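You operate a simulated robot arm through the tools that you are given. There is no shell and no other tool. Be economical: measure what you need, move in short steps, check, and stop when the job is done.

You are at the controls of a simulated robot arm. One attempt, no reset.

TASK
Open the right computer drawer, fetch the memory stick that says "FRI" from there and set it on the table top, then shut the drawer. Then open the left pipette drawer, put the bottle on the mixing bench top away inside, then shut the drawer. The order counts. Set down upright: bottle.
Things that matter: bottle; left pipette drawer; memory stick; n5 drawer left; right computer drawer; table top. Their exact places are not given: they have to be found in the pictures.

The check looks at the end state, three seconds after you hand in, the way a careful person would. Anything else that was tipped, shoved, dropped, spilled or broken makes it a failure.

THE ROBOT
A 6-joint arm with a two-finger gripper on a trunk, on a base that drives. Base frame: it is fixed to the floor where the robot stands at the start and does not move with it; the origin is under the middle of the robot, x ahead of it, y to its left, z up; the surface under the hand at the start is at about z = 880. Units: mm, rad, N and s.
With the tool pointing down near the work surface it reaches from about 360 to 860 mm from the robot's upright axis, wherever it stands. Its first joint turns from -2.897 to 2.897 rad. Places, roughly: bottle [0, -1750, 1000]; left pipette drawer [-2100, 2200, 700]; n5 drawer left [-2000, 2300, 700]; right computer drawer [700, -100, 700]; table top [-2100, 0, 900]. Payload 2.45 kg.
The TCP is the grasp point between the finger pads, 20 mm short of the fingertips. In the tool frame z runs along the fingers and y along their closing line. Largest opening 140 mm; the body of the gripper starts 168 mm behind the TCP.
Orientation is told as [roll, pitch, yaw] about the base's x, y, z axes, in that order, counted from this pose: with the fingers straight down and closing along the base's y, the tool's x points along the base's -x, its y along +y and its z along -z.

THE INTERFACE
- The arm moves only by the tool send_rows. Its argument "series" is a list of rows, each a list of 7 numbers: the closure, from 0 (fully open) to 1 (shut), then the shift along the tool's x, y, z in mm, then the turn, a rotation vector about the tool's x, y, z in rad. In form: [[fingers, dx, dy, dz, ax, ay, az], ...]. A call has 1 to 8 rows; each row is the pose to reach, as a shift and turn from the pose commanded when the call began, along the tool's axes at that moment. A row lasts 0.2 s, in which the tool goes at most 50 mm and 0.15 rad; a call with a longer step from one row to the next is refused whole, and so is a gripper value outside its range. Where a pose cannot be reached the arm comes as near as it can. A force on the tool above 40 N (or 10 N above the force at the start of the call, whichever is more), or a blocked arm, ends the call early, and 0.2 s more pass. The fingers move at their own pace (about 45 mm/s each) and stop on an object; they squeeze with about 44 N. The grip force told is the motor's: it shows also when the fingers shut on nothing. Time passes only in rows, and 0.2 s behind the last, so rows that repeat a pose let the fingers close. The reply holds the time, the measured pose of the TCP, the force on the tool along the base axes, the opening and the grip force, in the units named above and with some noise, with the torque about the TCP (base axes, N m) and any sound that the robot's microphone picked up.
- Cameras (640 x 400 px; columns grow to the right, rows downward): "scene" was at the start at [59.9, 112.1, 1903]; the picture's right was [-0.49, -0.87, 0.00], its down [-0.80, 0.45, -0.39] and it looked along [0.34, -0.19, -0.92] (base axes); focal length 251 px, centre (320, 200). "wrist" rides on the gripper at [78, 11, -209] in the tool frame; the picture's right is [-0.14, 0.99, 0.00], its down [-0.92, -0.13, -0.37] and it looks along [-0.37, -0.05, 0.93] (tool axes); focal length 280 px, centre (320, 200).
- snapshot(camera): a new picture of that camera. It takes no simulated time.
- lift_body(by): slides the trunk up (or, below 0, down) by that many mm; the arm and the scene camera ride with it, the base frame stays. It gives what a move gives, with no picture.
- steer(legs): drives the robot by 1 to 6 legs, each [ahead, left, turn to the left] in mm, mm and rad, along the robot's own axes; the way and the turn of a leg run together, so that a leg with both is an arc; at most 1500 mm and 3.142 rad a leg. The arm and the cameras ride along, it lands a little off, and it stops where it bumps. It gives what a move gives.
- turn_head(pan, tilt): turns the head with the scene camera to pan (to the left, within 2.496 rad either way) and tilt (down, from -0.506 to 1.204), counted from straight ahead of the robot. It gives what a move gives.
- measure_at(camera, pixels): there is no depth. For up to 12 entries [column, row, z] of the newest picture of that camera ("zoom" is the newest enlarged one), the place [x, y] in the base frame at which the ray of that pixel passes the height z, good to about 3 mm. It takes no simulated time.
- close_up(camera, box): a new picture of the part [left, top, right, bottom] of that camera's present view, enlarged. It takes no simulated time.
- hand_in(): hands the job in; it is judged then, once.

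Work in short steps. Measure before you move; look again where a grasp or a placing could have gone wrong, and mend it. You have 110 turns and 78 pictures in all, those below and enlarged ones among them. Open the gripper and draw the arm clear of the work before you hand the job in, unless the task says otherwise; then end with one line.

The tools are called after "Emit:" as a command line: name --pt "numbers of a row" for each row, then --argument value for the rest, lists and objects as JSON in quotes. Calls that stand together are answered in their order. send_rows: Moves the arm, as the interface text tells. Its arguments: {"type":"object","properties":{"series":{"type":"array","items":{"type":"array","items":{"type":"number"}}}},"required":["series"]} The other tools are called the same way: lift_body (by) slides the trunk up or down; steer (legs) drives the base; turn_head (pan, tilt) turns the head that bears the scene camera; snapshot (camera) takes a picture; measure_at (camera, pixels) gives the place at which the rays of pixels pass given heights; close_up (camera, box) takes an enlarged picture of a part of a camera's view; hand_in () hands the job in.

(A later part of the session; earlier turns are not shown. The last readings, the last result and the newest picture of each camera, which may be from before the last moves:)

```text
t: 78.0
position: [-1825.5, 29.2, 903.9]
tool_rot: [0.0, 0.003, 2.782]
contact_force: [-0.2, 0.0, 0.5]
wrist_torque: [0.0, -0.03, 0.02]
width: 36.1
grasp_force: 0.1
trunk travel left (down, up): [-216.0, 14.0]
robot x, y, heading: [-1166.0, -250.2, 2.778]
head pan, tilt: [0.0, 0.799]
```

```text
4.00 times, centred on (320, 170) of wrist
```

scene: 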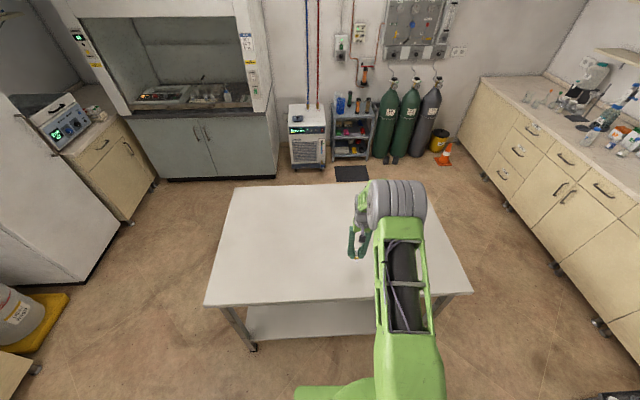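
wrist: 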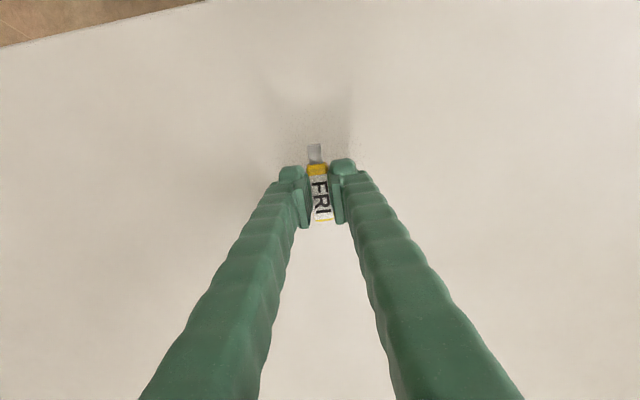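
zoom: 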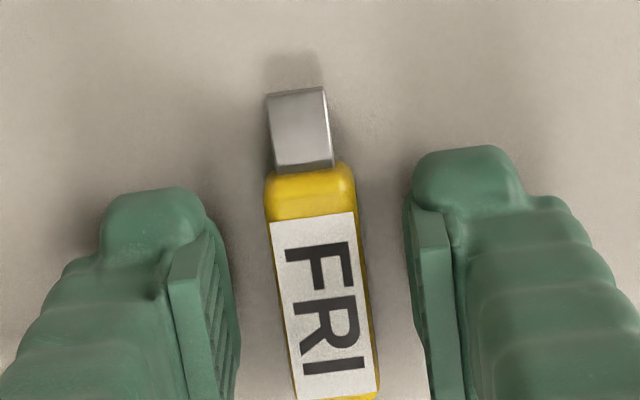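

FRI lies flat on the table. I lift clear, back away, and return to face the desk.

Emit:
send_rows --pt "0.74 0 0 -40 0 0 0" --pt "0.74 0 0 -85 0 0 0"

Emit:
steer --legs '[[-300, -558, 0], [0, 0, -3.07]]'

Emit:
turn_head --pan 0.0 --tilt 0.7

Emit:
snapshot --camera "scene"

```text
t: 78.7
position: [-1826.2, 30.6, 988.7]
tool_rot: [-0.001, 0.002, 2.783]
contact_force: [0.4, -0.8, -0.2]
wrist_torque: [0.02, 0.02, 0.03]
width: 36.5
grasp_force: 0.1
trunk travel left (down, up): [-216.0, 14.0]
robot x, y, heading: [-1171.0, -247.7, 2.776]
head pan, tilt: [0.0, 0.799]
```

```text
t: 91.3
position: [-24.8, -72.1, 988.1]
tool_rot: [-0.001, 0.002, -0.308]
contact_force: [0.2, 0.2, -0.1]
wrist_torque: [0.01, -0.02, -0.03]
width: 36.4
grasp_force: 0.1
trunk travel left (down, up): [-216.0, 14.0]
robot x, y, heading: [-692.3, 175.4, -0.314]
head pan, tilt: [0.0, 0.799]
```

```text
t: 92.0
position: [-24.3, -72.3, 989.4]
tool_rot: [-0.001, 0.002, -0.306]
contact_force: [0.6, -0.6, -0.3]
wrist_torque: [0.01, 0.02, -0.01]
width: 36.4
grasp_force: 0.1
trunk travel left (down, up): [-216.0, 14.0]
robot x, y, heading: [-697.0, 169.2, -0.314]
head pan, tilt: [0.0, 0.7]
```

```text
46 pictures are left
```

scene: 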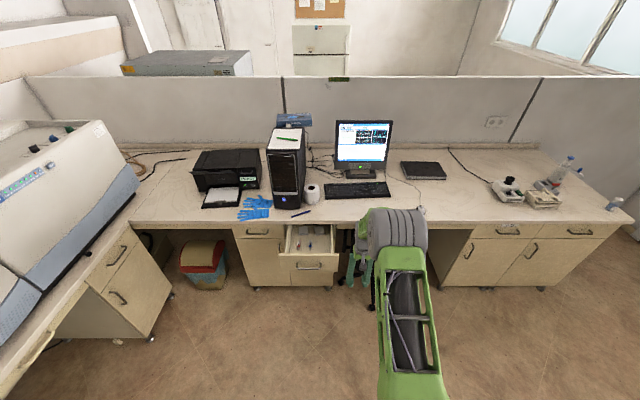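

The drawer is open as left, handle near (253,83). I fold the arm back 240 mm with fingers shut, then drive in front of the handle.

Emit:
send_rows --pt "1 48 0 0 0 0 0" --pt "1 96 0 0 0 0 0" --pt "1 144 0 0 0 0 0" --pt "1 192 0 0 0 0 0" --pt "1 240 0 0 0 0 0"

Emit:
steer --legs '[[370, 231, 0]]'

Emit:
snapshot --camera "wrist"

```text
t: 93.2
position: [-252.7, 3.1, 989.4]
tool_rot: [0.0, 0.002, -0.309]
contact_force: [-0.5, -0.1, -0.4]
wrist_torque: [-0.05, -0.05, 0.0]
width: 0.1
grasp_force: 29.3
trunk travel left (down, up): [-216.0, 14.0]
robot x, y, heading: [-691.8, 171.7, -0.315]
head pan, tilt: [0.0, 0.7]
```

```text
t: 95.9
position: [176.5, 107.2, 989.4]
tool_rot: [0.0, 0.002, -0.31]
contact_force: [0.6, -0.1, 0.2]
wrist_torque: [-0.01, 0.04, 0.04]
width: 0.0
grasp_force: 29.6
trunk travel left (down, up): [-216.0, 14.0]
robot x, y, heading: [-266.6, 279.4, -0.312]
head pan, tilt: [0.0, 0.7]
```

```text
45 pictures are left
```

wrist: 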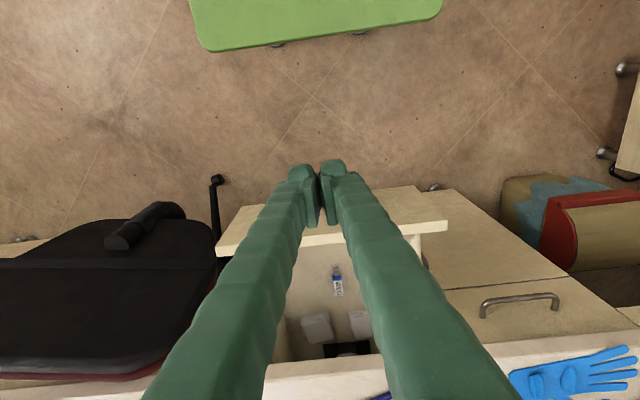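

The tool is 80 mm in front of the handle and aligned. I lower to z ≈ 777.

Emit:
send_rows --pt "1 0 0 45 0 0 0" --pt "1 0 0 90 0 0 0" --pt "1 0 0 135 0 0 0" --pt "1 0 0 180 0 0 0" --pt "1 0 0 212 0 0 0"

Emit:
send_rows --pt "1 -30 0 0 0 0 0" --pt "1 -60 0 0 0 0 0" --pt "1 -90 0 0 0 0 0" --pt "1 -120 0 0 0 0 0" --pt "1 -150 0 0 0 0 0" --pt "1 -180 0 0 0 0 0"

Emit:
snapshot --camera "wrist"

```text
t: 97.1
position: [175.4, 106.5, 776.2]
tool_rot: [0.0, 0.002, -0.309]
contact_force: [0.1, -0.7, -0.3]
wrist_torque: [-0.03, -0.01, -0.01]
width: 0.1
grasp_force: 29.5
trunk travel left (down, up): [-216.0, 14.0]
robot x, y, heading: [-265.5, 274.7, -0.314]
head pan, tilt: [0.0, 0.7]
```

```text
t: 98.5
position: [347.0, 53.2, 775.2]
tool_rot: [0.0, 0.001, -0.308]
contact_force: [0.0, 0.1, 0.2]
wrist_torque: [-0.01, -0.01, 0.0]
width: 0.0
grasp_force: 28.8
trunk travel left (down, up): [-216.0, 14.0]
robot x, y, heading: [-265.7, 277.4, -0.315]
head pan, tilt: [0.0, 0.7]
```

```text
44 pictures are left
```

wrist: 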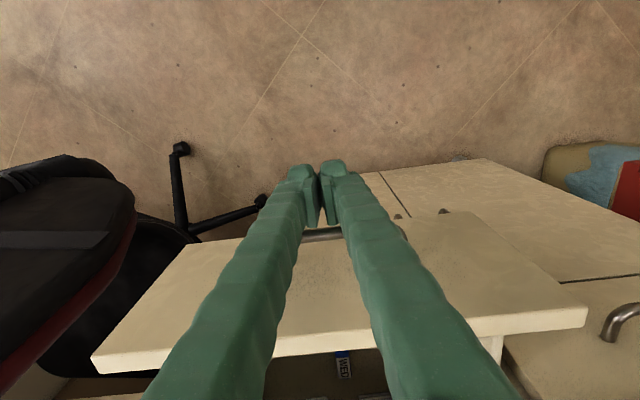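

The drawer slides in. About 137 mm remain; I push on until it stops.

Emit:
send_rows --pt "1 -30 0 0 0 0 0" --pt "1 -60 0 0 0 0 0" --pt "1 -90 0 0 0 0 0" --pt "1 -115 0 0 0 0 0" --pt "1 -130 0 0 0 0 0" --pt "1 -137 0 0 0 0 0" --pt "1 -141 0 0 0 0 0"

Emit:
snapshot --camera "wrist"

```text
t: 100.1
position: [473.9, 10.3, 771.8]
tool_rot: [0.001, 0.013, -0.309]
contact_force: [-24.6, 5.9, -9.3]
wrist_torque: [0.06, 0.29, -0.04]
width: 5.9
grasp_force: 29.3
trunk travel left (down, up): [-216.0, 14.0]
robot x, y, heading: [-264.7, 280.2, -0.315]
head pan, tilt: [0.0, 0.7]
```

```text
43 pictures are left
```

wrist: 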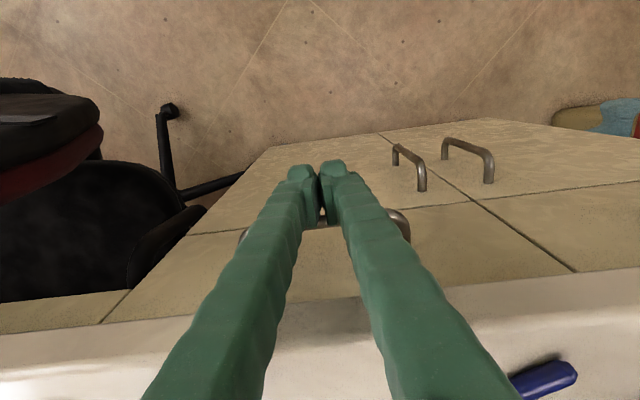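

Resistance of ~25 N, drawer appears flush. I press slightly more to be sure, then back away and look.

Emit:
send_rows --pt "1 -3 0 0 0 0 0" --pt "1 -6 0 0 0 0 0"

Emit:
send_rows --pt "1 20 0 0 0 0 0" --pt "1 65 0 0 0 0 0" --pt "1 110 0 0 0 0 0" --pt "1 110 0 -45 0 0 0" --pt "1 110 0 -90 0 0 0" --pt "1 110 0 -135 0 0 0" --pt "1 110 0 -180 0 0 0" --pt "1 110 0 -225 0 0 0"

Emit:
snapshot --camera "wrist"

```text
t: 100.6
position: [474.4, 10.1, 769.4]
tool_rot: [0.0, 0.023, -0.31]
contact_force: [-1.3, 0.3, -1.6]
wrist_torque: [0.04, 0.07, -0.03]
width: 0.0
grasp_force: 29.1
trunk travel left (down, up): [-216.0, 14.0]
robot x, y, heading: [-266.2, 282.5, -0.316]
head pan, tilt: [0.0, 0.7]
stopped in row 2: the force on the tool passed its limit at 41 N (the readings are from after the stop); the commanded pose is now the measured one
```

```text
t: 102.4
position: [375.0, 41.4, 998.6]
tool_rot: [-0.001, 0.02, -0.308]
contact_force: [-0.7, -0.1, 0.0]
wrist_torque: [-0.05, -0.01, 0.01]
width: 0.0
grasp_force: 29.2
trunk travel left (down, up): [-216.0, 14.0]
robot x, y, heading: [-263.3, 278.7, -0.313]
head pan, tilt: [0.0, 0.7]
```

```text
42 pictures are left
```

wrist: 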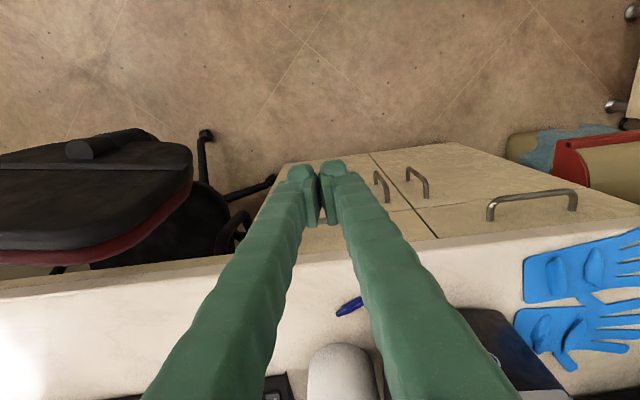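

I verify the drawer from the scene camera.

Emit:
close_up --camera "scene" --box '[200, 180, 440, 330]'

```text
2.67 times, centred on (320, 255) of scene
```

zoom: 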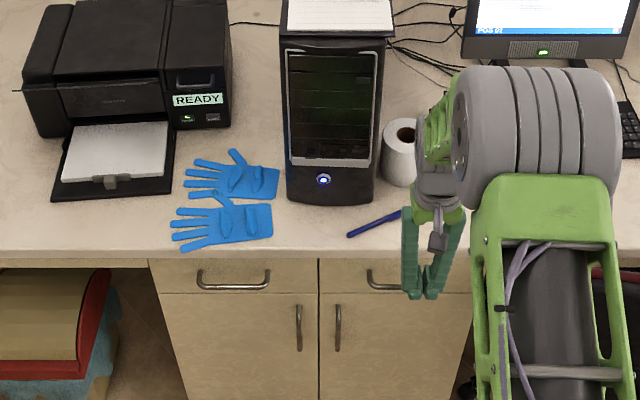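

The computer drawer is shut flush. I retract the arm a bit, drive back toward the left bench, and look at it.

Emit:
send_rows --pt "1 50 0 0 0 0.02 0" --pt "1 100 0 0 0 0.02 0" --pt "1 140 0 0 0 0.02 0"

Emit:
steer --legs '[[-1100, 300, 0]]'

Emit:
turn_head --pan 1.9 --tilt 0.6

Emit:
snapshot --camera "scene"

```text
t: 103.2
position: [243.7, 83.2, 1001.7]
tool_rot: [-0.001, 0.04, -0.309]
contact_force: [-0.3, 0.4, -0.5]
wrist_torque: [-0.01, -0.02, 0.02]
width: 0.0
grasp_force: 30.0
trunk travel left (down, up): [-216.0, 14.0]
robot x, y, heading: [-268.4, 273.9, -0.312]
head pan, tilt: [0.0, 0.7]
```

```text
t: 108.9
position: [-698.0, 703.8, 1001.2]
tool_rot: [0.0, 0.039, -0.309]
contact_force: [-0.1, -0.6, -0.3]
wrist_torque: [-0.02, 0.0, -0.01]
width: 0.0
grasp_force: 29.6
trunk travel left (down, up): [-216.0, 14.0]
robot x, y, heading: [-1209.5, 896.8, -0.318]
head pan, tilt: [0.0, 0.7]
```

```text
t: 110.8
position: [-695.6, 703.4, 1000.4]
tool_rot: [0.001, 0.04, -0.31]
contact_force: [-0.3, -0.7, -0.6]
wrist_torque: [0.02, -0.01, -0.03]
width: 0.1
grasp_force: 29.4
trunk travel left (down, up): [-216.0, 14.0]
robot x, y, heading: [-1205.8, 894.4, -0.312]
head pan, tilt: [1.901, 0.6]
```

```text
40 pictures are left
```

scene: 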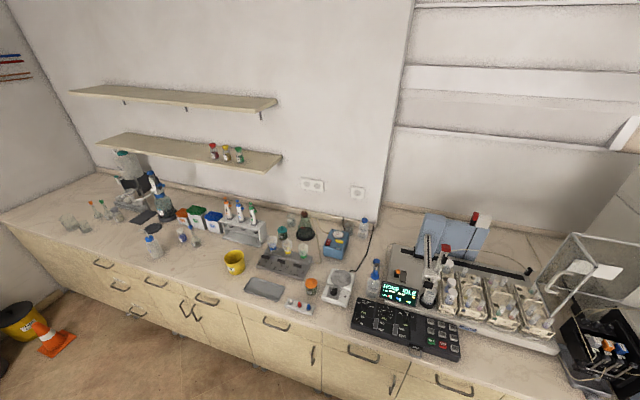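

I measure the drawer handles to find the one near [−2100, 2200].

Emit:
measure_at --camera "scene" --pixels '[[103, 264, 769], [175, 289, 769], [207, 299, 769], [275, 323, 769], [365, 354, 769], [455, 388, 769], [120, 257, 880], [330, 327, 880], [228, 218, 950]]'

Emit:
close_up --camera "scene" --box '[60, 180, 380, 380]'

```text
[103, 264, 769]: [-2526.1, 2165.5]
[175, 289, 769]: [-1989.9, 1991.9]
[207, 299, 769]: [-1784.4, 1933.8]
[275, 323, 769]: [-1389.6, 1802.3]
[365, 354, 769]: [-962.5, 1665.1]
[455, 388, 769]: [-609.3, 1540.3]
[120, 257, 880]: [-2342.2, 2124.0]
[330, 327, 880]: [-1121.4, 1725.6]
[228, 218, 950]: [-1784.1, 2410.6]
```

```text
2.00 times, centred on (220, 280) of scene
```

zoom: 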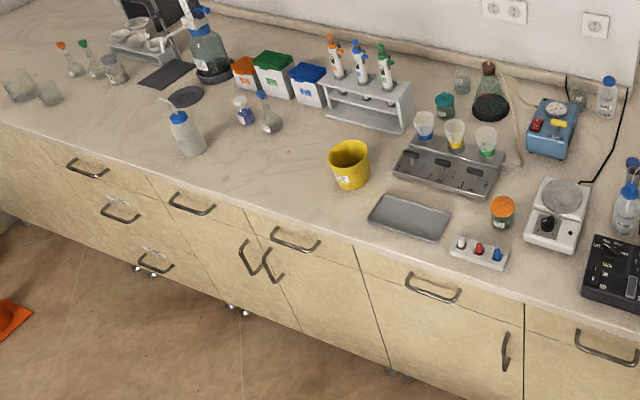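

The double unit under the pipette rack has left handle at about zoom (192,205). I zoom to check labels and geometry.

Emit:
close_up --camera "scene" --box '[85, 240, 245, 340]'

```text
4.00 times, centred on (165, 290) of scene
```

zoom: 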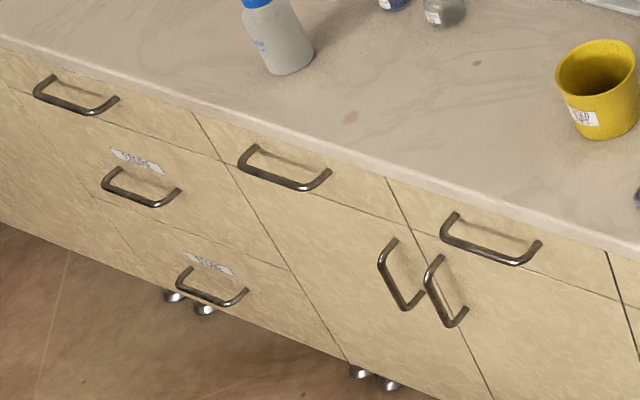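

Emit:
measure_at --camera "zoom" --pixels '[[285, 178, 769], [245, 165, 769], [325, 190, 769], [490, 247, 769], [200, 110, 835], [600, 240, 835], [270, 65, 880]]'

```text
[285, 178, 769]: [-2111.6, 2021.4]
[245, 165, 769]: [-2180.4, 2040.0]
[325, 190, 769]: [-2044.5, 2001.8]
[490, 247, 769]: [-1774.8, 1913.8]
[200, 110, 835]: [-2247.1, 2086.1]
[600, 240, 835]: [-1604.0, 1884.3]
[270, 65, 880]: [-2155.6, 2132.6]
```

The left pipette drawer's handle is at about (−2112, 2021); the bench faces heading 1.26. I tip the tool to horizontal here in free space.

Emit:
send_rows --pt "0.5 -20 0 5 0 -0.15 0" --pt "0.4 -40 0 10 0 -0.3 0" --pt "0.4 -60 0 15 0 -0.45 0" --pt "0.4 -80 0 20 0 -0.6 0" --pt "0.4 -100 0 25 0 -0.75 0" --pt "0.4 -115 0 30 0 -0.9 0" --pt "0.4 -130 0 35 0 -1.05 0" --pt "0.4 -130 0 35 0 -1.2 0"

Emit:
send_rows --pt "0.4 0 0 0 0 -0.14 0" --pt "0.4 0 0 0 0 -0.28 0" --pt "0.4 0 0 0 0 -0.411 0"

Emit:
send_rows --pt "0.4 0 0 0 0 0 0.15" --pt "0.4 0 0 0 0 0 0.3" --pt "0.4 0 0 0 0 0 0.45" --pt "0.4 0 0 0 0 0 0.6" --pt "0.4 0 0 0 0 0 0.75" --pt "0.4 0 0 0 0 0 0.9" --pt "0.4 0 0 0 0 0 1.05" --pt "0.4 0 0 0 0 0 1.2"

Emit:
send_rows --pt "0.4 0 0 0 0 0 0.13" --pt "0.4 0 0 0 0 0 0.26" --pt "0.4 0 0 0 0 0 0.371"

```text
t: 112.6
position: [-572.8, 662.1, 962.4]
tool_rot: [0.001, -1.159, -0.31]
contact_force: [0.0, -0.3, -0.6]
wrist_torque: [0.03, 0.02, -0.04]
width: 84.2
grasp_force: 0.1
out of reach, approached as far as the arm can: row 2
trunk travel left (down, up): [-216.0, 14.0]
robot x, y, heading: [-1206.8, 899.2, -0.316]
head pan, tilt: [1.901, 0.6]
```

```text
t: 113.4
position: [-574.4, 664.4, 961.9]
tool_rot: [2.529, -1.57, -2.839]
contact_force: [0.6, -0.2, -0.4]
wrist_torque: [0.0, 0.01, -0.02]
width: 84.1
grasp_force: 0.0
trunk travel left (down, up): [-216.0, 14.0]
robot x, y, heading: [-1209.2, 894.7, -0.315]
head pan, tilt: [1.901, 0.6]
```

```text
t: 115.2
position: [-574.5, 663.1, 960.0]
tool_rot: [1.571, -0.368, -1.88]
contact_force: [-0.9, 0.6, 0.4]
wrist_torque: [0.0, -0.02, 0.01]
width: 83.9
grasp_force: 0.2
trunk travel left (down, up): [-216.0, 14.0]
robot x, y, heading: [-1208.8, 898.7, -0.316]
head pan, tilt: [1.901, 0.6]
```

```text
t: 116.0
position: [-573.8, 663.3, 960.8]
tool_rot: [1.571, 0.002, -1.881]
contact_force: [0.3, 0.1, 0.2]
wrist_torque: [0.02, 0.02, -0.01]
width: 84.2
grasp_force: 0.0
trunk travel left (down, up): [-216.0, 14.0]
robot x, y, heading: [-1208.7, 899.0, -0.311]
head pan, tilt: [1.901, 0.6]
```

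Now turn to face the bench and slide left 1230 mm along it.

Emit:
steer --legs '[[0, 0, 1.572], [0, 1230, 0]]'

Emit:
snapshot --camera "wrist"

```text
t: 130.9
position: [-2136.5, 1916.8, 961.8]
tool_rot: [1.571, 0.001, -0.327]
contact_force: [0.3, 0.3, 0.6]
wrist_torque: [-0.02, 0.0, 0.01]
width: 83.9
grasp_force: 0.1
trunk travel left (down, up): [-216.0, 14.0]
robot x, y, heading: [-2382.9, 1290.2, 1.244]
head pan, tilt: [1.901, 0.6]
```

```text
37 pictures are left
```

wrist: 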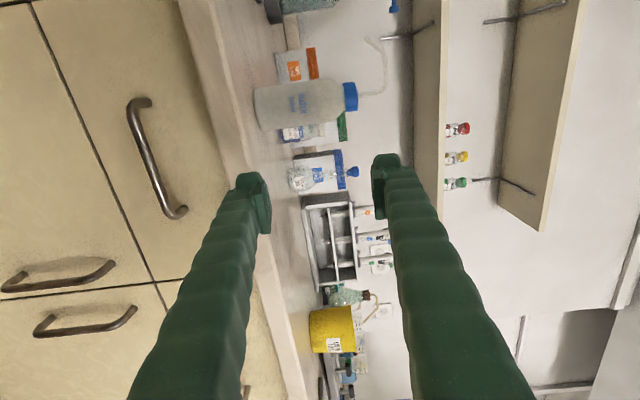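

The handle shows at (155,155), right in front. I lower the trunk by 192 mm and look again.

Emit:
lift_body --by -192

Emit:
snapshot --camera "wrist"

```text
t: 133.0
position: [-2137.1, 1916.1, 769.3]
tool_rot: [1.57, 0.001, -0.329]
contact_force: [-0.4, -0.4, 0.3]
wrist_torque: [-0.02, -0.01, 0.03]
width: 84.2
grasp_force: 0.0
trunk travel left (down, up): [-24.0, 206.0]
robot x, y, heading: [-2378.8, 1283.5, 1.233]
head pan, tilt: [1.901, 0.6]
```

```text
36 pictures are left
```

wrist: 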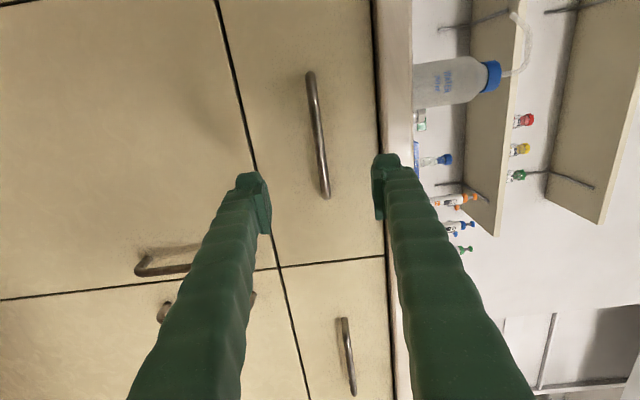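

The handle at (317,133) works out ~24 mm left and ~106 mm ahead. I advance onto it.

Emit:
send_rows --pt "0.4 24 -3 0 0 0 0" --pt "0.4 24 -3 40 0 0 0" --pt "0.4 24 -3 75 0 0 0" --pt "0.4 24 -3 101 0 0 0"

Emit:
snapshot --camera "wrist"

```text
t: 134.0
position: [-2126.0, 2019.9, 765.7]
tool_rot: [1.57, 0.001, -0.326]
contact_force: [-0.6, 0.1, -0.2]
wrist_torque: [-0.01, 0.01, 0.0]
width: 84.0
grasp_force: 0.0
trunk travel left (down, up): [-24.0, 206.0]
robot x, y, heading: [-2379.7, 1288.9, 1.237]
head pan, tilt: [1.901, 0.6]
```

```text
35 pictures are left
```

wrist: 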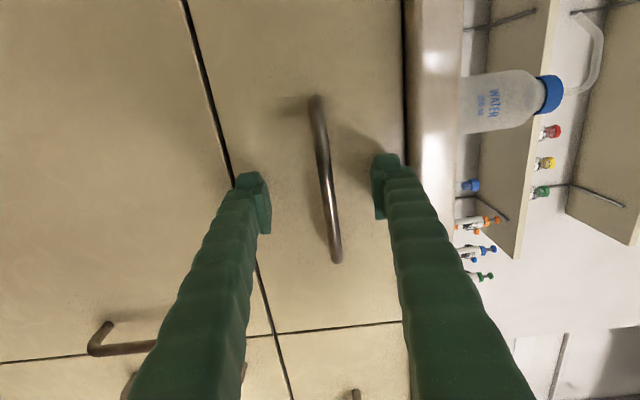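

Bar is between the fingers. I close on it.

Emit:
send_rows --pt "0.7 0 2 0 0 0 0" --pt "1 0 2 0 0 0 0" --pt "1 0 2 0 0 0 0" --pt "1 0 2 0 0 0 0" --pt "1 0 2 0 0 0 0" --pt "1 0 2 0 0 0 0"

Emit:
turn_head --pan 0.0 --tilt 0.9

```text
t: 135.4
position: [-2126.2, 2019.4, 772.2]
tool_rot: [1.578, 0.001, -0.327]
contact_force: [0.3, -0.8, 24.2]
wrist_torque: [-0.06, -0.08, 0.01]
width: 6.9
grasp_force: 34.8
trunk travel left (down, up): [-24.0, 206.0]
robot x, y, heading: [-2380.4, 1286.3, 1.24]
head pan, tilt: [1.901, 0.6]
```

```text
t: 137.3
position: [-2126.6, 2018.1, 771.1]
tool_rot: [1.579, 0.001, -0.325]
contact_force: [1.2, 3.6, 32.0]
wrist_torque: [-0.12, -0.03, -0.02]
width: 6.7
grasp_force: 34.2
trunk travel left (down, up): [-24.0, 206.0]
robot x, y, heading: [-2378.4, 1285.5, 1.233]
head pan, tilt: [0.0, 0.901]
```

Gripped with a vertical preload; I relieve it by 4 mm upward, then pull back 150 mm.

Emit:
send_rows --pt "1 0 4 0 0 0 0"

Emit:
steer --legs '[[-150, -3, 0]]'

Emit:
snapshot --camera "scene"

```text
t: 137.7
position: [-2127.0, 2017.8, 771.8]
tool_rot: [1.568, 0.0, -0.327]
contact_force: [2.7, 2.7, 19.0]
wrist_torque: [-0.07, -0.08, 0.34]
width: 6.6
grasp_force: 34.7
trunk travel left (down, up): [-24.0, 206.0]
robot x, y, heading: [-2381.3, 1285.0, 1.239]
head pan, tilt: [0.0, 0.901]
```

```text
t: 139.1
position: [-2171.9, 1876.3, 771.2]
tool_rot: [1.569, 0.0, -0.328]
contact_force: [-2.6, -0.6, 8.1]
wrist_torque: [-0.02, -0.05, 0.13]
width: 6.5
grasp_force: 34.6
trunk travel left (down, up): [-24.0, 206.0]
robot x, y, heading: [-2424.0, 1145.7, 1.239]
head pan, tilt: [0.0, 0.901]
```

```text
34 pictures are left
```

scene: 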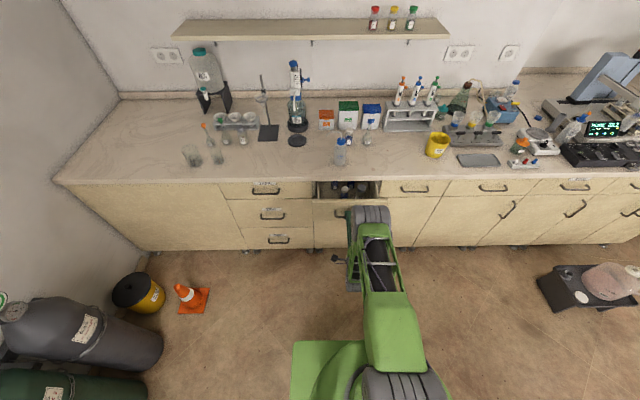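

The drawer is out 150 mm with items inside. I pull 120 mm more.

Emit:
steer --legs '[[-120, -2, 0]]'

Emit:
close_up --camera "scene" --box '[280, 140, 440, 240]'

```text
t: 140.3
position: [-2209.6, 1763.5, 771.2]
tool_rot: [1.568, 0.001, -0.327]
contact_force: [0.7, -1.7, 5.2]
wrist_torque: [-0.06, -0.06, -0.05]
width: 6.5
grasp_force: 34.8
trunk travel left (down, up): [-24.0, 206.0]
robot x, y, heading: [-2461.0, 1034.0, 1.235]
head pan, tilt: [0.0, 0.901]
```

```text
4.00 times, centred on (360, 190) of scene
```

zoom: 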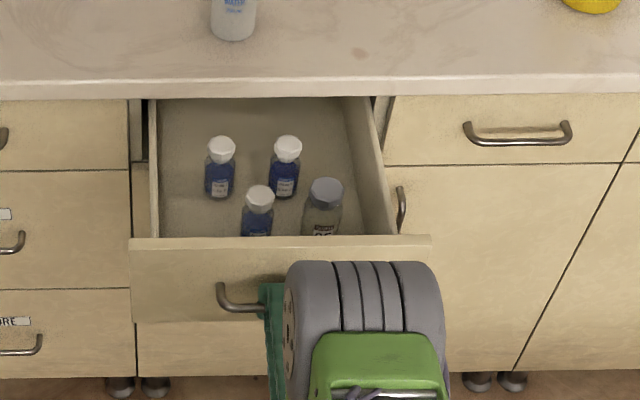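

The drawer holds four bottles, with free room on the front left and back. I release, back off and raise the trunk.

Emit:
send_rows --pt "0.6 0 0 0 0 0 0" --pt "0.4 0 0 0 0 0 0" --pt "0.4 0 0 0 0 0 0" --pt "0.4 0 0 0 0 0 0" --pt "0.4 0 0 0 0 0 0"

Emit:
steer --legs '[[-90, 0, 0]]'

Emit:
lift_body --by 200

Emit:
send_rows --pt "0.4 0 0 0 0 0 -0.15" --pt "0.4 0 0 0 0 0 -0.3" --pt "0.4 0 0 0 0 0 -0.45" --pt "0.4 0 0 0 0 0 -0.6" --pt "0.4 0 0 0 0 0 -0.75" --pt "0.4 0 0 0 0 0 -0.9" --pt "0.4 0 0 0 0 0 -1.05" --pt "0.4 0 0 0 0 0 -1.2"

Emit:
send_rows --pt "0.4 0 0 0 0 0 -0.13" --pt "0.4 0 0 0 0 0 -0.26" --pt "0.4 0 0 0 0 0 -0.371"

Emit:
send_rows --pt "0.2 0 0 0 0 0.15 0" --pt "0.2 0 0 0 0 0.3 0" --pt "0.2 0 0 0 0 0.45 0" --pt "0.2 0 0 0 0 0.6 0" --pt "0.2 0 0 0 0 0.75 0" --pt "0.2 0 0 0 0 0.9 0" --pt "0.2 0 0 0 0 1.05 0" --pt "0.2 0 0 0 0 1.2 0"

Emit:
send_rows --pt "0.2 0 0 0 0 0.13 0" --pt "0.2 0 0 0 0 0.26 0" --pt "0.2 0 0 0 0 0.371 0"

```text
t: 141.5
position: [-2209.0, 1764.3, 770.7]
tool_rot: [1.569, 0.0, -0.324]
contact_force: [0.5, -0.3, 0.0]
wrist_torque: [0.0, -0.02, 0.0]
width: 83.9
grasp_force: 0.0
trunk travel left (down, up): [-24.0, 206.0]
robot x, y, heading: [-2458.9, 1030.7, 1.236]
head pan, tilt: [0.0, 0.901]
```

```text
t: 142.6
position: [-2238.3, 1680.3, 772.3]
tool_rot: [1.568, 0.001, -0.328]
contact_force: [-0.1, 0.0, 0.4]
wrist_torque: [-0.04, -0.03, -0.02]
width: 84.0
grasp_force: 0.0
trunk travel left (down, up): [-24.0, 206.0]
robot x, y, heading: [-2492.7, 947.2, 1.237]
head pan, tilt: [0.0, 0.901]
```

```text
t: 144.8
position: [-2236.7, 1680.7, 971.0]
tool_rot: [1.568, -0.001, -0.327]
contact_force: [-0.3, 0.7, 0.1]
wrist_torque: [0.0, -0.01, 0.02]
width: 84.0
grasp_force: 0.1
trunk travel left (down, up): [-224.0, 6.0]
robot x, y, heading: [-2495.7, 947.8, 1.239]
head pan, tilt: [0.0, 0.901]
```

```text
t: 146.6
position: [-2237.5, 1681.1, 972.6]
tool_rot: [1.567, -1.203, -0.324]
contact_force: [0.4, 0.5, -0.2]
wrist_torque: [-0.03, 0.01, -0.01]
width: 84.1
grasp_force: 0.1
trunk travel left (down, up): [-224.0, 6.0]
robot x, y, heading: [-2490.4, 950.3, 1.239]
head pan, tilt: [0.0, 0.901]
```

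```text
t: 147.4
position: [-2236.5, 1680.7, 970.1]
tool_rot: [-0.81, -1.57, 2.054]
contact_force: [0.0, -0.2, 1.3]
wrist_torque: [-0.01, -0.01, 0.03]
width: 84.3
grasp_force: 0.1
trunk travel left (down, up): [-224.0, 6.0]
robot x, y, heading: [-2491.4, 948.7, 1.24]
head pan, tilt: [0.0, 0.901]
```

```text
t: 149.2
position: [-2236.8, 1680.7, 970.5]
tool_rot: [0.001, -0.367, 1.246]
contact_force: [-0.2, 0.3, 0.1]
wrist_torque: [0.0, 0.03, 0.01]
width: 112.1
grasp_force: 0.0
trunk travel left (down, up): [-224.0, 6.0]
robot x, y, heading: [-2490.9, 952.4, 1.244]
head pan, tilt: [0.0, 0.901]
```

```text
t: 150.0
position: [-2236.6, 1680.6, 970.0]
tool_rot: [0.0, 0.003, 1.244]
contact_force: [0.3, 0.8, 0.4]
wrist_torque: [-0.06, 0.03, 0.0]
width: 112.2
grasp_force: 0.1
trunk travel left (down, up): [-224.0, 6.0]
robot x, y, heading: [-2490.3, 950.1, 1.238]
head pan, tilt: [0.0, 0.901]
```

I take a wrist picture to measure free room in the drawer before leaving.

Emit:
snapshot --camera "wrist"

Emit:
close_up --camera "scene" --box '[280, 130, 440, 230]'

```text
32 pictures are left
```

wrist: 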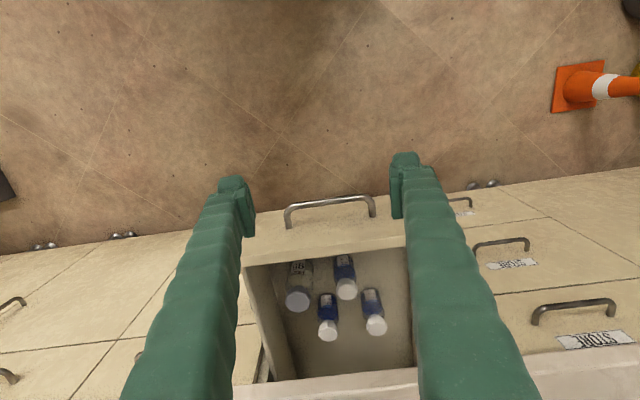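

```text
4.00 times, centred on (360, 180) of scene
```

zoom: 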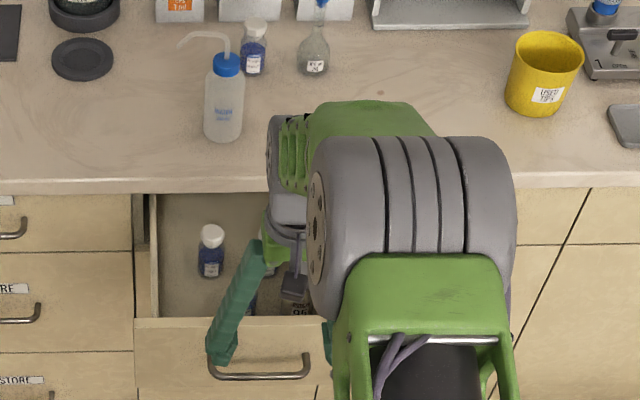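

Emit:
measure_at --camera "wrist" --pixels '[[298, 299, 785], [328, 331, 785], [375, 323, 785], [347, 290, 785], [300, 268, 710], [343, 262, 710], [373, 295, 710], [244, 266, 825], [405, 248, 825], [300, 380, 835], [300, 378, 710], [330, 205, 769]]'

Emit:
close_up --camera "wrist" --box '[230, 220, 430, 345]'

```text
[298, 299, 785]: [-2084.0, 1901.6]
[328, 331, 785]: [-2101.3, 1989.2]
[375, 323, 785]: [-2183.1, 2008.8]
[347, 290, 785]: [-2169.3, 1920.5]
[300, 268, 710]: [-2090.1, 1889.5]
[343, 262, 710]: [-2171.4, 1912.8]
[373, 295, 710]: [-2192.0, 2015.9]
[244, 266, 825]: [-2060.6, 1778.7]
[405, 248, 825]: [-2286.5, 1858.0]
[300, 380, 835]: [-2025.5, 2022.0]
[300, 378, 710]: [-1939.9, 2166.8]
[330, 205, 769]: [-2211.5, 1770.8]
```

```text
3.20 times, centred on (330, 282) of wrist
```

zoom: 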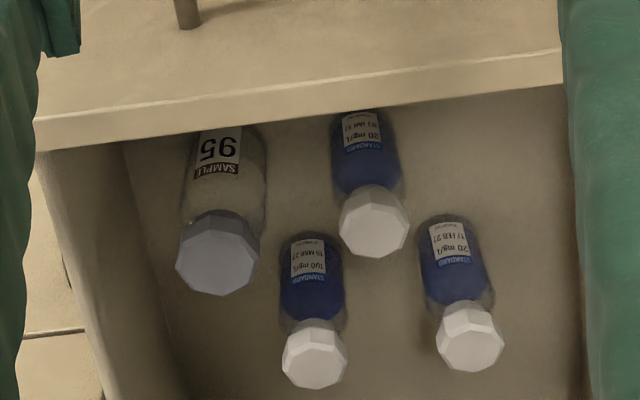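

There's free room at front-left: target spot about (−2245, 1935). Now I retract the arm and drive round the table to the far end of the desk for the bottle.

Emit:
send_rows --pt "0 45 0 0 0 0 0" --pt "0 90 0 0 0 0 0" --pt "0 135 0 0 0 0 0" --pt "0 180 0 0 0 0 0" --pt "0 225 0 0 0 0 0" --pt "0 260 0 0 0 0 0"

Emit:
steer --legs '[[130, 0, 0], [0, 0, -1.54], [1103, 318, 0], [699, -568, 0], [510, -1307, 0]]'

Emit:
turn_head --pan -0.3 --tilt 0.6

Emit:
snapshot --camera "scene"

```text
t: 151.4
position: [-2318.5, 1434.2, 971.4]
tool_rot: [0.001, -0.001, 1.244]
contact_force: [-0.7, -0.6, 0.0]
wrist_torque: [0.02, -0.03, -0.01]
width: 140.2
grasp_force: 0.1
trunk travel left (down, up): [-224.0, 6.0]
robot x, y, heading: [-2491.9, 948.8, 1.239]
head pan, tilt: [0.0, 0.901]
```

```text
t: 178.0
position: [-231.0, -1265.5, 971.8]
tool_rot: [0.0, 0.002, -0.315]
contact_force: [-0.3, -0.1, -0.3]
wrist_torque: [0.0, -0.04, 0.01]
width: 140.2
grasp_force: 0.1
trunk travel left (down, up): [-224.0, 6.0]
robot x, y, heading: [-721.2, -1096.8, -0.322]
head pan, tilt: [0.0, 0.901]
```

```text
t: 178.8
position: [-230.9, -1265.1, 972.0]
tool_rot: [0.002, 0.001, -0.315]
contact_force: [0.4, 0.3, -0.2]
wrist_torque: [0.0, 0.0, 0.01]
width: 140.2
grasp_force: 0.0
trunk travel left (down, up): [-224.0, 6.0]
robot x, y, heading: [-718.6, -1099.8, -0.325]
head pan, tilt: [-0.3, 0.6]
```

```text
29 pictures are left
```

scene: 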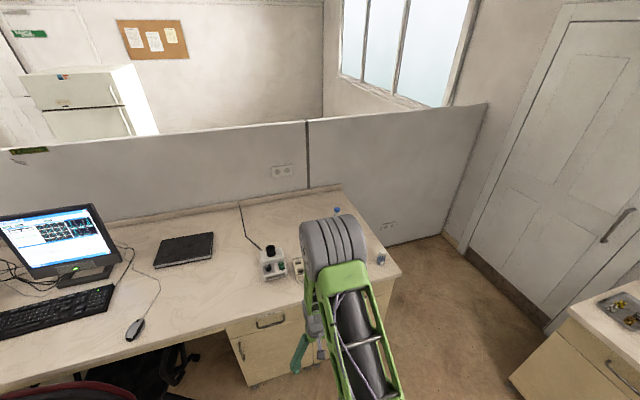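

A small bottle stands near the desk end at (381,258). I measure and enlarge it.

Emit:
measure_at --camera "scene" --pixels '[[381, 264, 880], [400, 272, 880], [330, 310, 880], [340, 185, 880], [300, 275, 900]]'

Emit:
close_up --camera "scene" --box '[290, 200, 418, 280]'

```text
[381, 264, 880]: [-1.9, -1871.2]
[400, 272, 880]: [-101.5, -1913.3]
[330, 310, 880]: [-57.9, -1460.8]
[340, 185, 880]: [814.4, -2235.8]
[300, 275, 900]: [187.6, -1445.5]
```

```text
5.00 times, centred on (354, 240) of scene
```

zoom: 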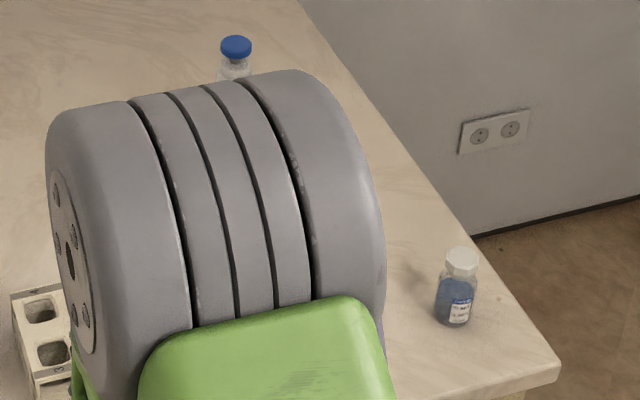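

It is a small blue bottle with white cap, like those in the drawer, at about (−2, −1871). I drive so the tool ends ~110 mm short of it.

Emit:
steer --legs '[[300, -503, 0]]'

Emit:
turn_head --pan 0.0 --tilt 0.8

Emit:
snapshot --camera "scene"

Emit:
snapshot --camera "wrist"

```text
t: 183.8
position: [-106.1, -1840.0, 972.0]
tool_rot: [-0.001, 0.003, -0.317]
contact_force: [-0.1, -0.8, -0.3]
wrist_torque: [0.03, 0.0, 0.01]
width: 140.1
grasp_force: 0.0
trunk travel left (down, up): [-224.0, 6.0]
robot x, y, heading: [-594.0, -1674.6, -0.323]
head pan, tilt: [-0.3, 0.6]
```

```text
t: 184.6
position: [-106.7, -1841.1, 971.9]
tool_rot: [0.0, 0.002, -0.317]
contact_force: [0.3, 0.0, 0.5]
wrist_torque: [-0.03, 0.04, -0.02]
width: 140.3
grasp_force: 0.0
trunk travel left (down, up): [-224.0, 6.0]
robot x, y, heading: [-596.9, -1671.0, -0.322]
head pan, tilt: [0.0, 0.799]
```

```text
27 pictures are left
```

scene: 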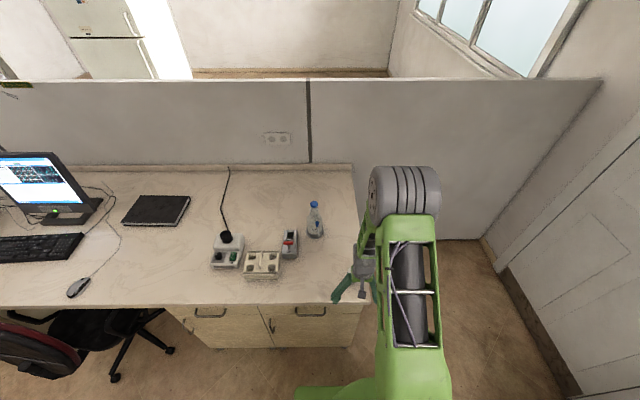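

```text
26 pictures are left
```

wrist: 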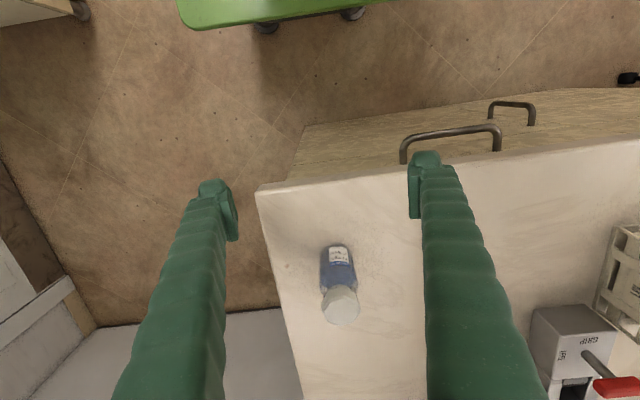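

There is also a blue-capped vessel at (315,220). I compare it with the small bottle.

Emit:
measure_at --camera "scene" --pixels '[[315, 237, 880], [315, 204, 880], [315, 204, 1000]]'

Emit:
close_up --camera "scene" --box '[205, 190, 365, 290]'

Emit:
measure_at --camera "wrist" --pixels '[[338, 247, 880], [338, 260, 900], [341, 305, 960], [341, 305, 970], [341, 305, 980], [258, 192, 880]]'

```text
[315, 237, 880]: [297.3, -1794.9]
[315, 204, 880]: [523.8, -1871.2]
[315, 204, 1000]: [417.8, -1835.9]
```

```text
4.00 times, centred on (285, 240) of scene
```

zoom: 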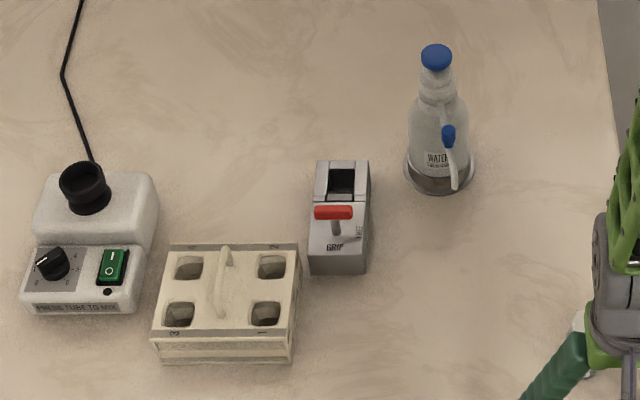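

```text
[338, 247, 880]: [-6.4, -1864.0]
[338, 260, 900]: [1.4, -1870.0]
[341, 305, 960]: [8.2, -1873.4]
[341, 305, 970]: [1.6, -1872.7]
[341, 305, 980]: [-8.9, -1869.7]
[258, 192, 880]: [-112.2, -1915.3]
```

The other is a large water dispenser; the small bottle at (0, −1871), top z ≈ 970, is the one. I move over it and look.

Emit:
send_rows --pt "0.3 0 0 -40 0 0 0" --pt "0.3 -40 4.8 -40 0 0 0" --pt "0.3 -80 4.8 -40 0 0 0" --pt "0.3 -111 4.8 -40 0 0 0"

Emit:
snapshot --camera "wrist"

```text
t: 185.6
position: [-0.9, -1869.9, 1011.0]
tool_rot: [0.0, 0.0, -0.318]
contact_force: [0.4, -0.8, 0.4]
wrist_torque: [0.02, 0.03, 0.0]
width: 97.9
grasp_force: 0.0
trunk travel left (down, up): [-224.0, 6.0]
robot x, y, heading: [-593.0, -1671.3, -0.321]
head pan, tilt: [0.0, 0.799]
```

```text
24 pictures are left
```

wrist: 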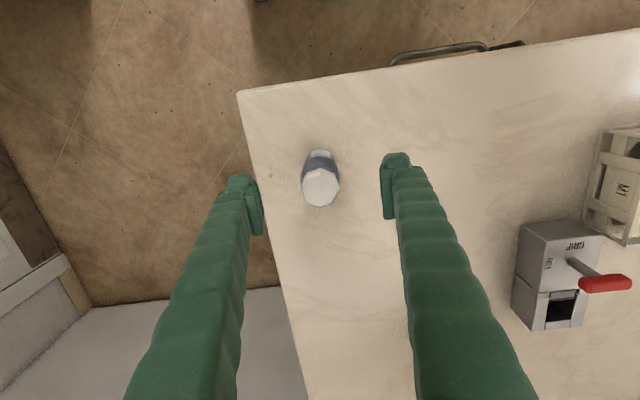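

Emit:
measure_at --camera "wrist" --pixels '[[321, 187, 970], [320, 152, 882], [340, 187, 968], [302, 187, 968]]'

```text
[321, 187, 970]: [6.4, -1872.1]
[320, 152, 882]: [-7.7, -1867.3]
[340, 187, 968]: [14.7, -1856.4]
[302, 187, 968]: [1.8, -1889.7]
```

Centre is about (6.5, −1872). I shift 7 mm forward and descend to z ≈ 924.

Emit:
send_rows --pt "0.3 -7.5 0 0 0 0 0" --pt "0.3 -7.5 0 40 0 0 0" --pt "0.3 -7.5 0 75 0 0 0" --pt "0.3 -7.5 0 87 0 0 0"

Emit:
snapshot --camera "wrist"

```text
t: 186.6
position: [7.4, -1872.5, 921.9]
tool_rot: [0.001, 0.002, -0.319]
contact_force: [-0.2, -0.5, 0.3]
wrist_torque: [0.02, 0.01, 0.04]
width: 98.2
grasp_force: 0.2
trunk travel left (down, up): [-224.0, 6.0]
robot x, y, heading: [-591.1, -1674.0, -0.32]
head pan, tilt: [0.0, 0.799]
```

```text
23 pictures are left
```

wrist: 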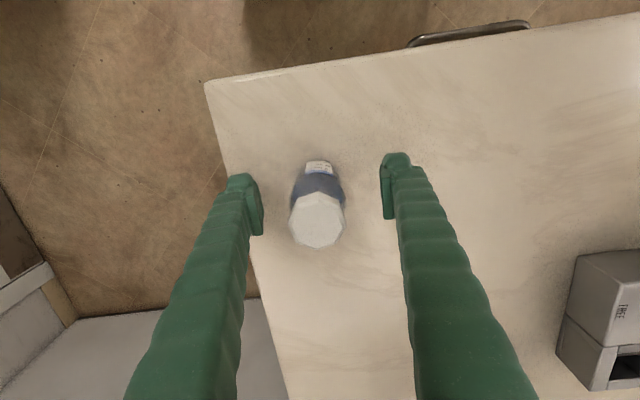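

Bottle centred at (318,210) between the fingers. I close on it.

Emit:
send_rows --pt "0.5 0 0 0 0 0 0" --pt "0.65 0 0 0 0 0 0" --pt "0.8 0 0 0 0 0 0" --pt "1 0 0 0 0 0 0" --pt "1 0 0 0 0 0 0" --pt "1 0 0 0 0 0 0"

Emit:
send_rows --pt "1 0 0 -30 0 0 0" --pt "1 0 0 -75 0 0 0" --pt "1 0 0 -120 0 0 0"

Emit:
snapshot --camera "wrist"

```text
t: 188.0
position: [7.7, -1872.3, 922.0]
tool_rot: [0.001, 0.001, -0.316]
contact_force: [-0.4, -0.1, -0.8]
wrist_torque: [0.01, 0.01, 0.02]
width: 41.4
grasp_force: 43.8
trunk travel left (down, up): [-224.0, 6.0]
robot x, y, heading: [-594.1, -1676.0, -0.321]
head pan, tilt: [0.0, 0.799]
```

```text
t: 188.8
position: [6.3, -1871.5, 1044.3]
tool_rot: [0.001, 0.003, -0.317]
contact_force: [0.2, 0.4, -1.7]
wrist_torque: [0.0, -0.02, 0.03]
width: 41.1
grasp_force: 43.9
trunk travel left (down, up): [-224.0, 6.0]
robot x, y, heading: [-595.8, -1667.0, -0.326]
head pan, tilt: [0.0, 0.799]
```

```text
22 pictures are left
```

wrist: 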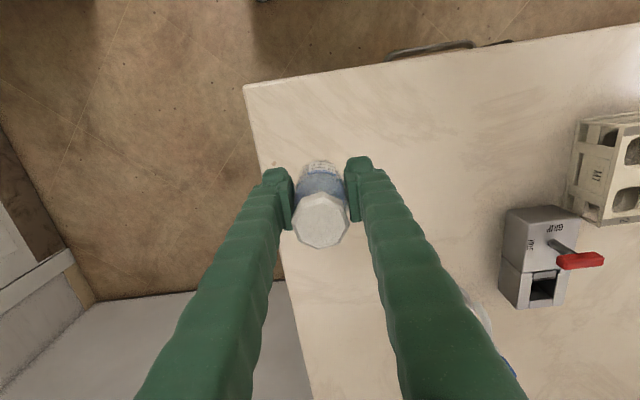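

The bottle is held (41 mm). I retract and drive the reverse path back to the pipette drawer.

Emit:
send_rows --pt "1 45 0 0 0 0 0" --pt "1 90 0 0 0 0 0" --pt "1 110 0 0 0 0 0"

Emit:
steer --legs '[[-360, 586, 0], [-522, 1249, 0], [-648, 522, 0], [-961, -278, 0], [0, 0, 1.584]]'

Emit:
snapshot --camera "scene"

```text
t: 189.6
position: [-97.4, -1839.4, 1044.9]
tool_rot: [-0.002, -0.002, -0.318]
contact_force: [-0.2, 0.1, -1.3]
wrist_torque: [0.01, 0.0, 0.01]
width: 40.9
grasp_force: 44.3
trunk travel left (down, up): [-224.0, 6.0]
robot x, y, heading: [-594.9, -1673.2, -0.322]
head pan, tilt: [0.0, 0.799]
```

```text
t: 219.3
position: [-2161.7, 1578.2, 1045.8]
tool_rot: [0.0, 0.002, 1.277]
contact_force: [0.2, -0.4, -0.9]
wrist_torque: [-0.02, 0.0, 0.0]
width: 39.0
grasp_force: 44.4
trunk travel left (down, up): [-224.0, 6.0]
robot x, y, heading: [-2314.6, 1078.6, 1.274]
head pan, tilt: [0.0, 0.799]
```

```text
21 pictures are left
```

scene: 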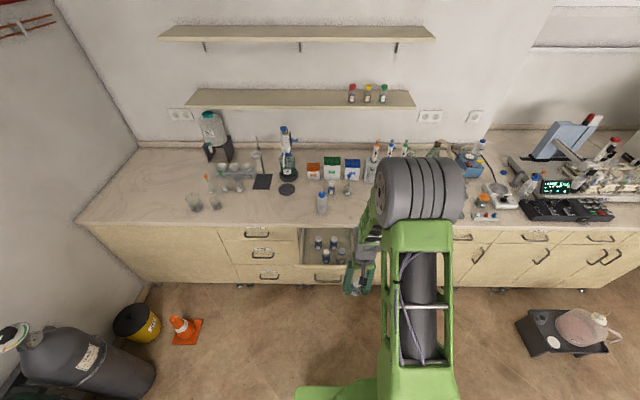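

The drawer is still open. I drive 200 ahead, 183 left, leaving the tool ~118 mm short of the free spot, and look.

Emit:
steer --legs '[[200, 183, 0]]'

Emit:
snapshot --camera "wrist"

```text
t: 221.5
position: [-2282.5, 1818.8, 1044.4]
tool_rot: [-0.001, 0.001, 1.28]
contact_force: [0.2, -0.2, -0.8]
wrist_torque: [-0.03, -0.04, 0.04]
width: 39.1
grasp_force: 43.7
trunk travel left (down, up): [-224.0, 6.0]
robot x, y, heading: [-2433.6, 1322.4, 1.269]
head pan, tilt: [0.0, 0.799]
```

```text
20 pictures are left
```

wrist: 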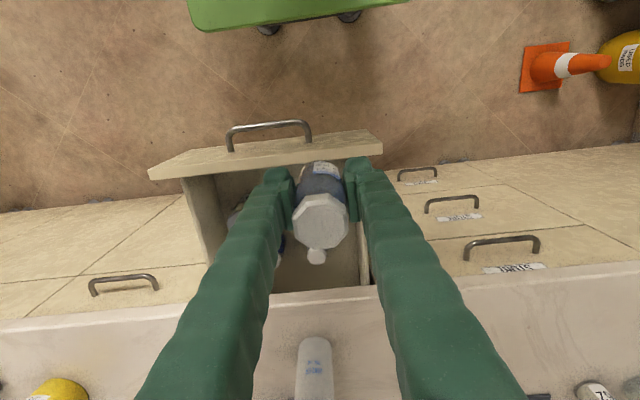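

I measure the left wall and neighbouring bottle.

Emit:
close_up --camera "wrist" --box '[200, 190, 400, 315]'

Emit:
measure_at --camera "wrist" --pixels '[[317, 256, 790], [359, 270, 800], [365, 285, 820], [370, 151, 825], [190, 178, 825], [265, 125, 769], [300, 292, 835], [203, 235, 820]]'

```text
3.20 times, centred on (300, 252) of wrist
```

zoom: 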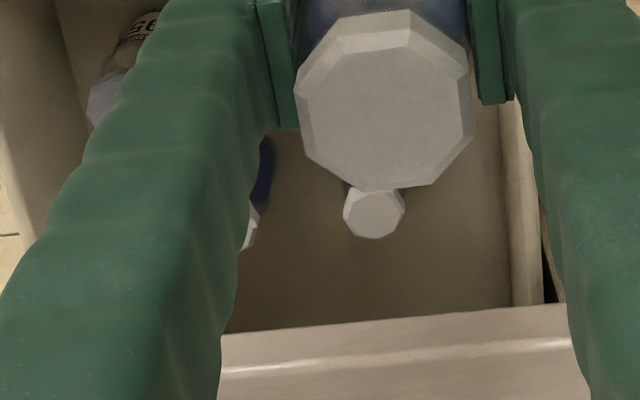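

```text
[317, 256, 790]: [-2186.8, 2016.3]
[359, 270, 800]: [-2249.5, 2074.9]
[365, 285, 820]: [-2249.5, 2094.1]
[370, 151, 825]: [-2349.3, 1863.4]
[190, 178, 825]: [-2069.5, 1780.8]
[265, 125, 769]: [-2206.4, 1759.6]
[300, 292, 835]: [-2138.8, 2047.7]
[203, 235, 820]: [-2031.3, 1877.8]
```

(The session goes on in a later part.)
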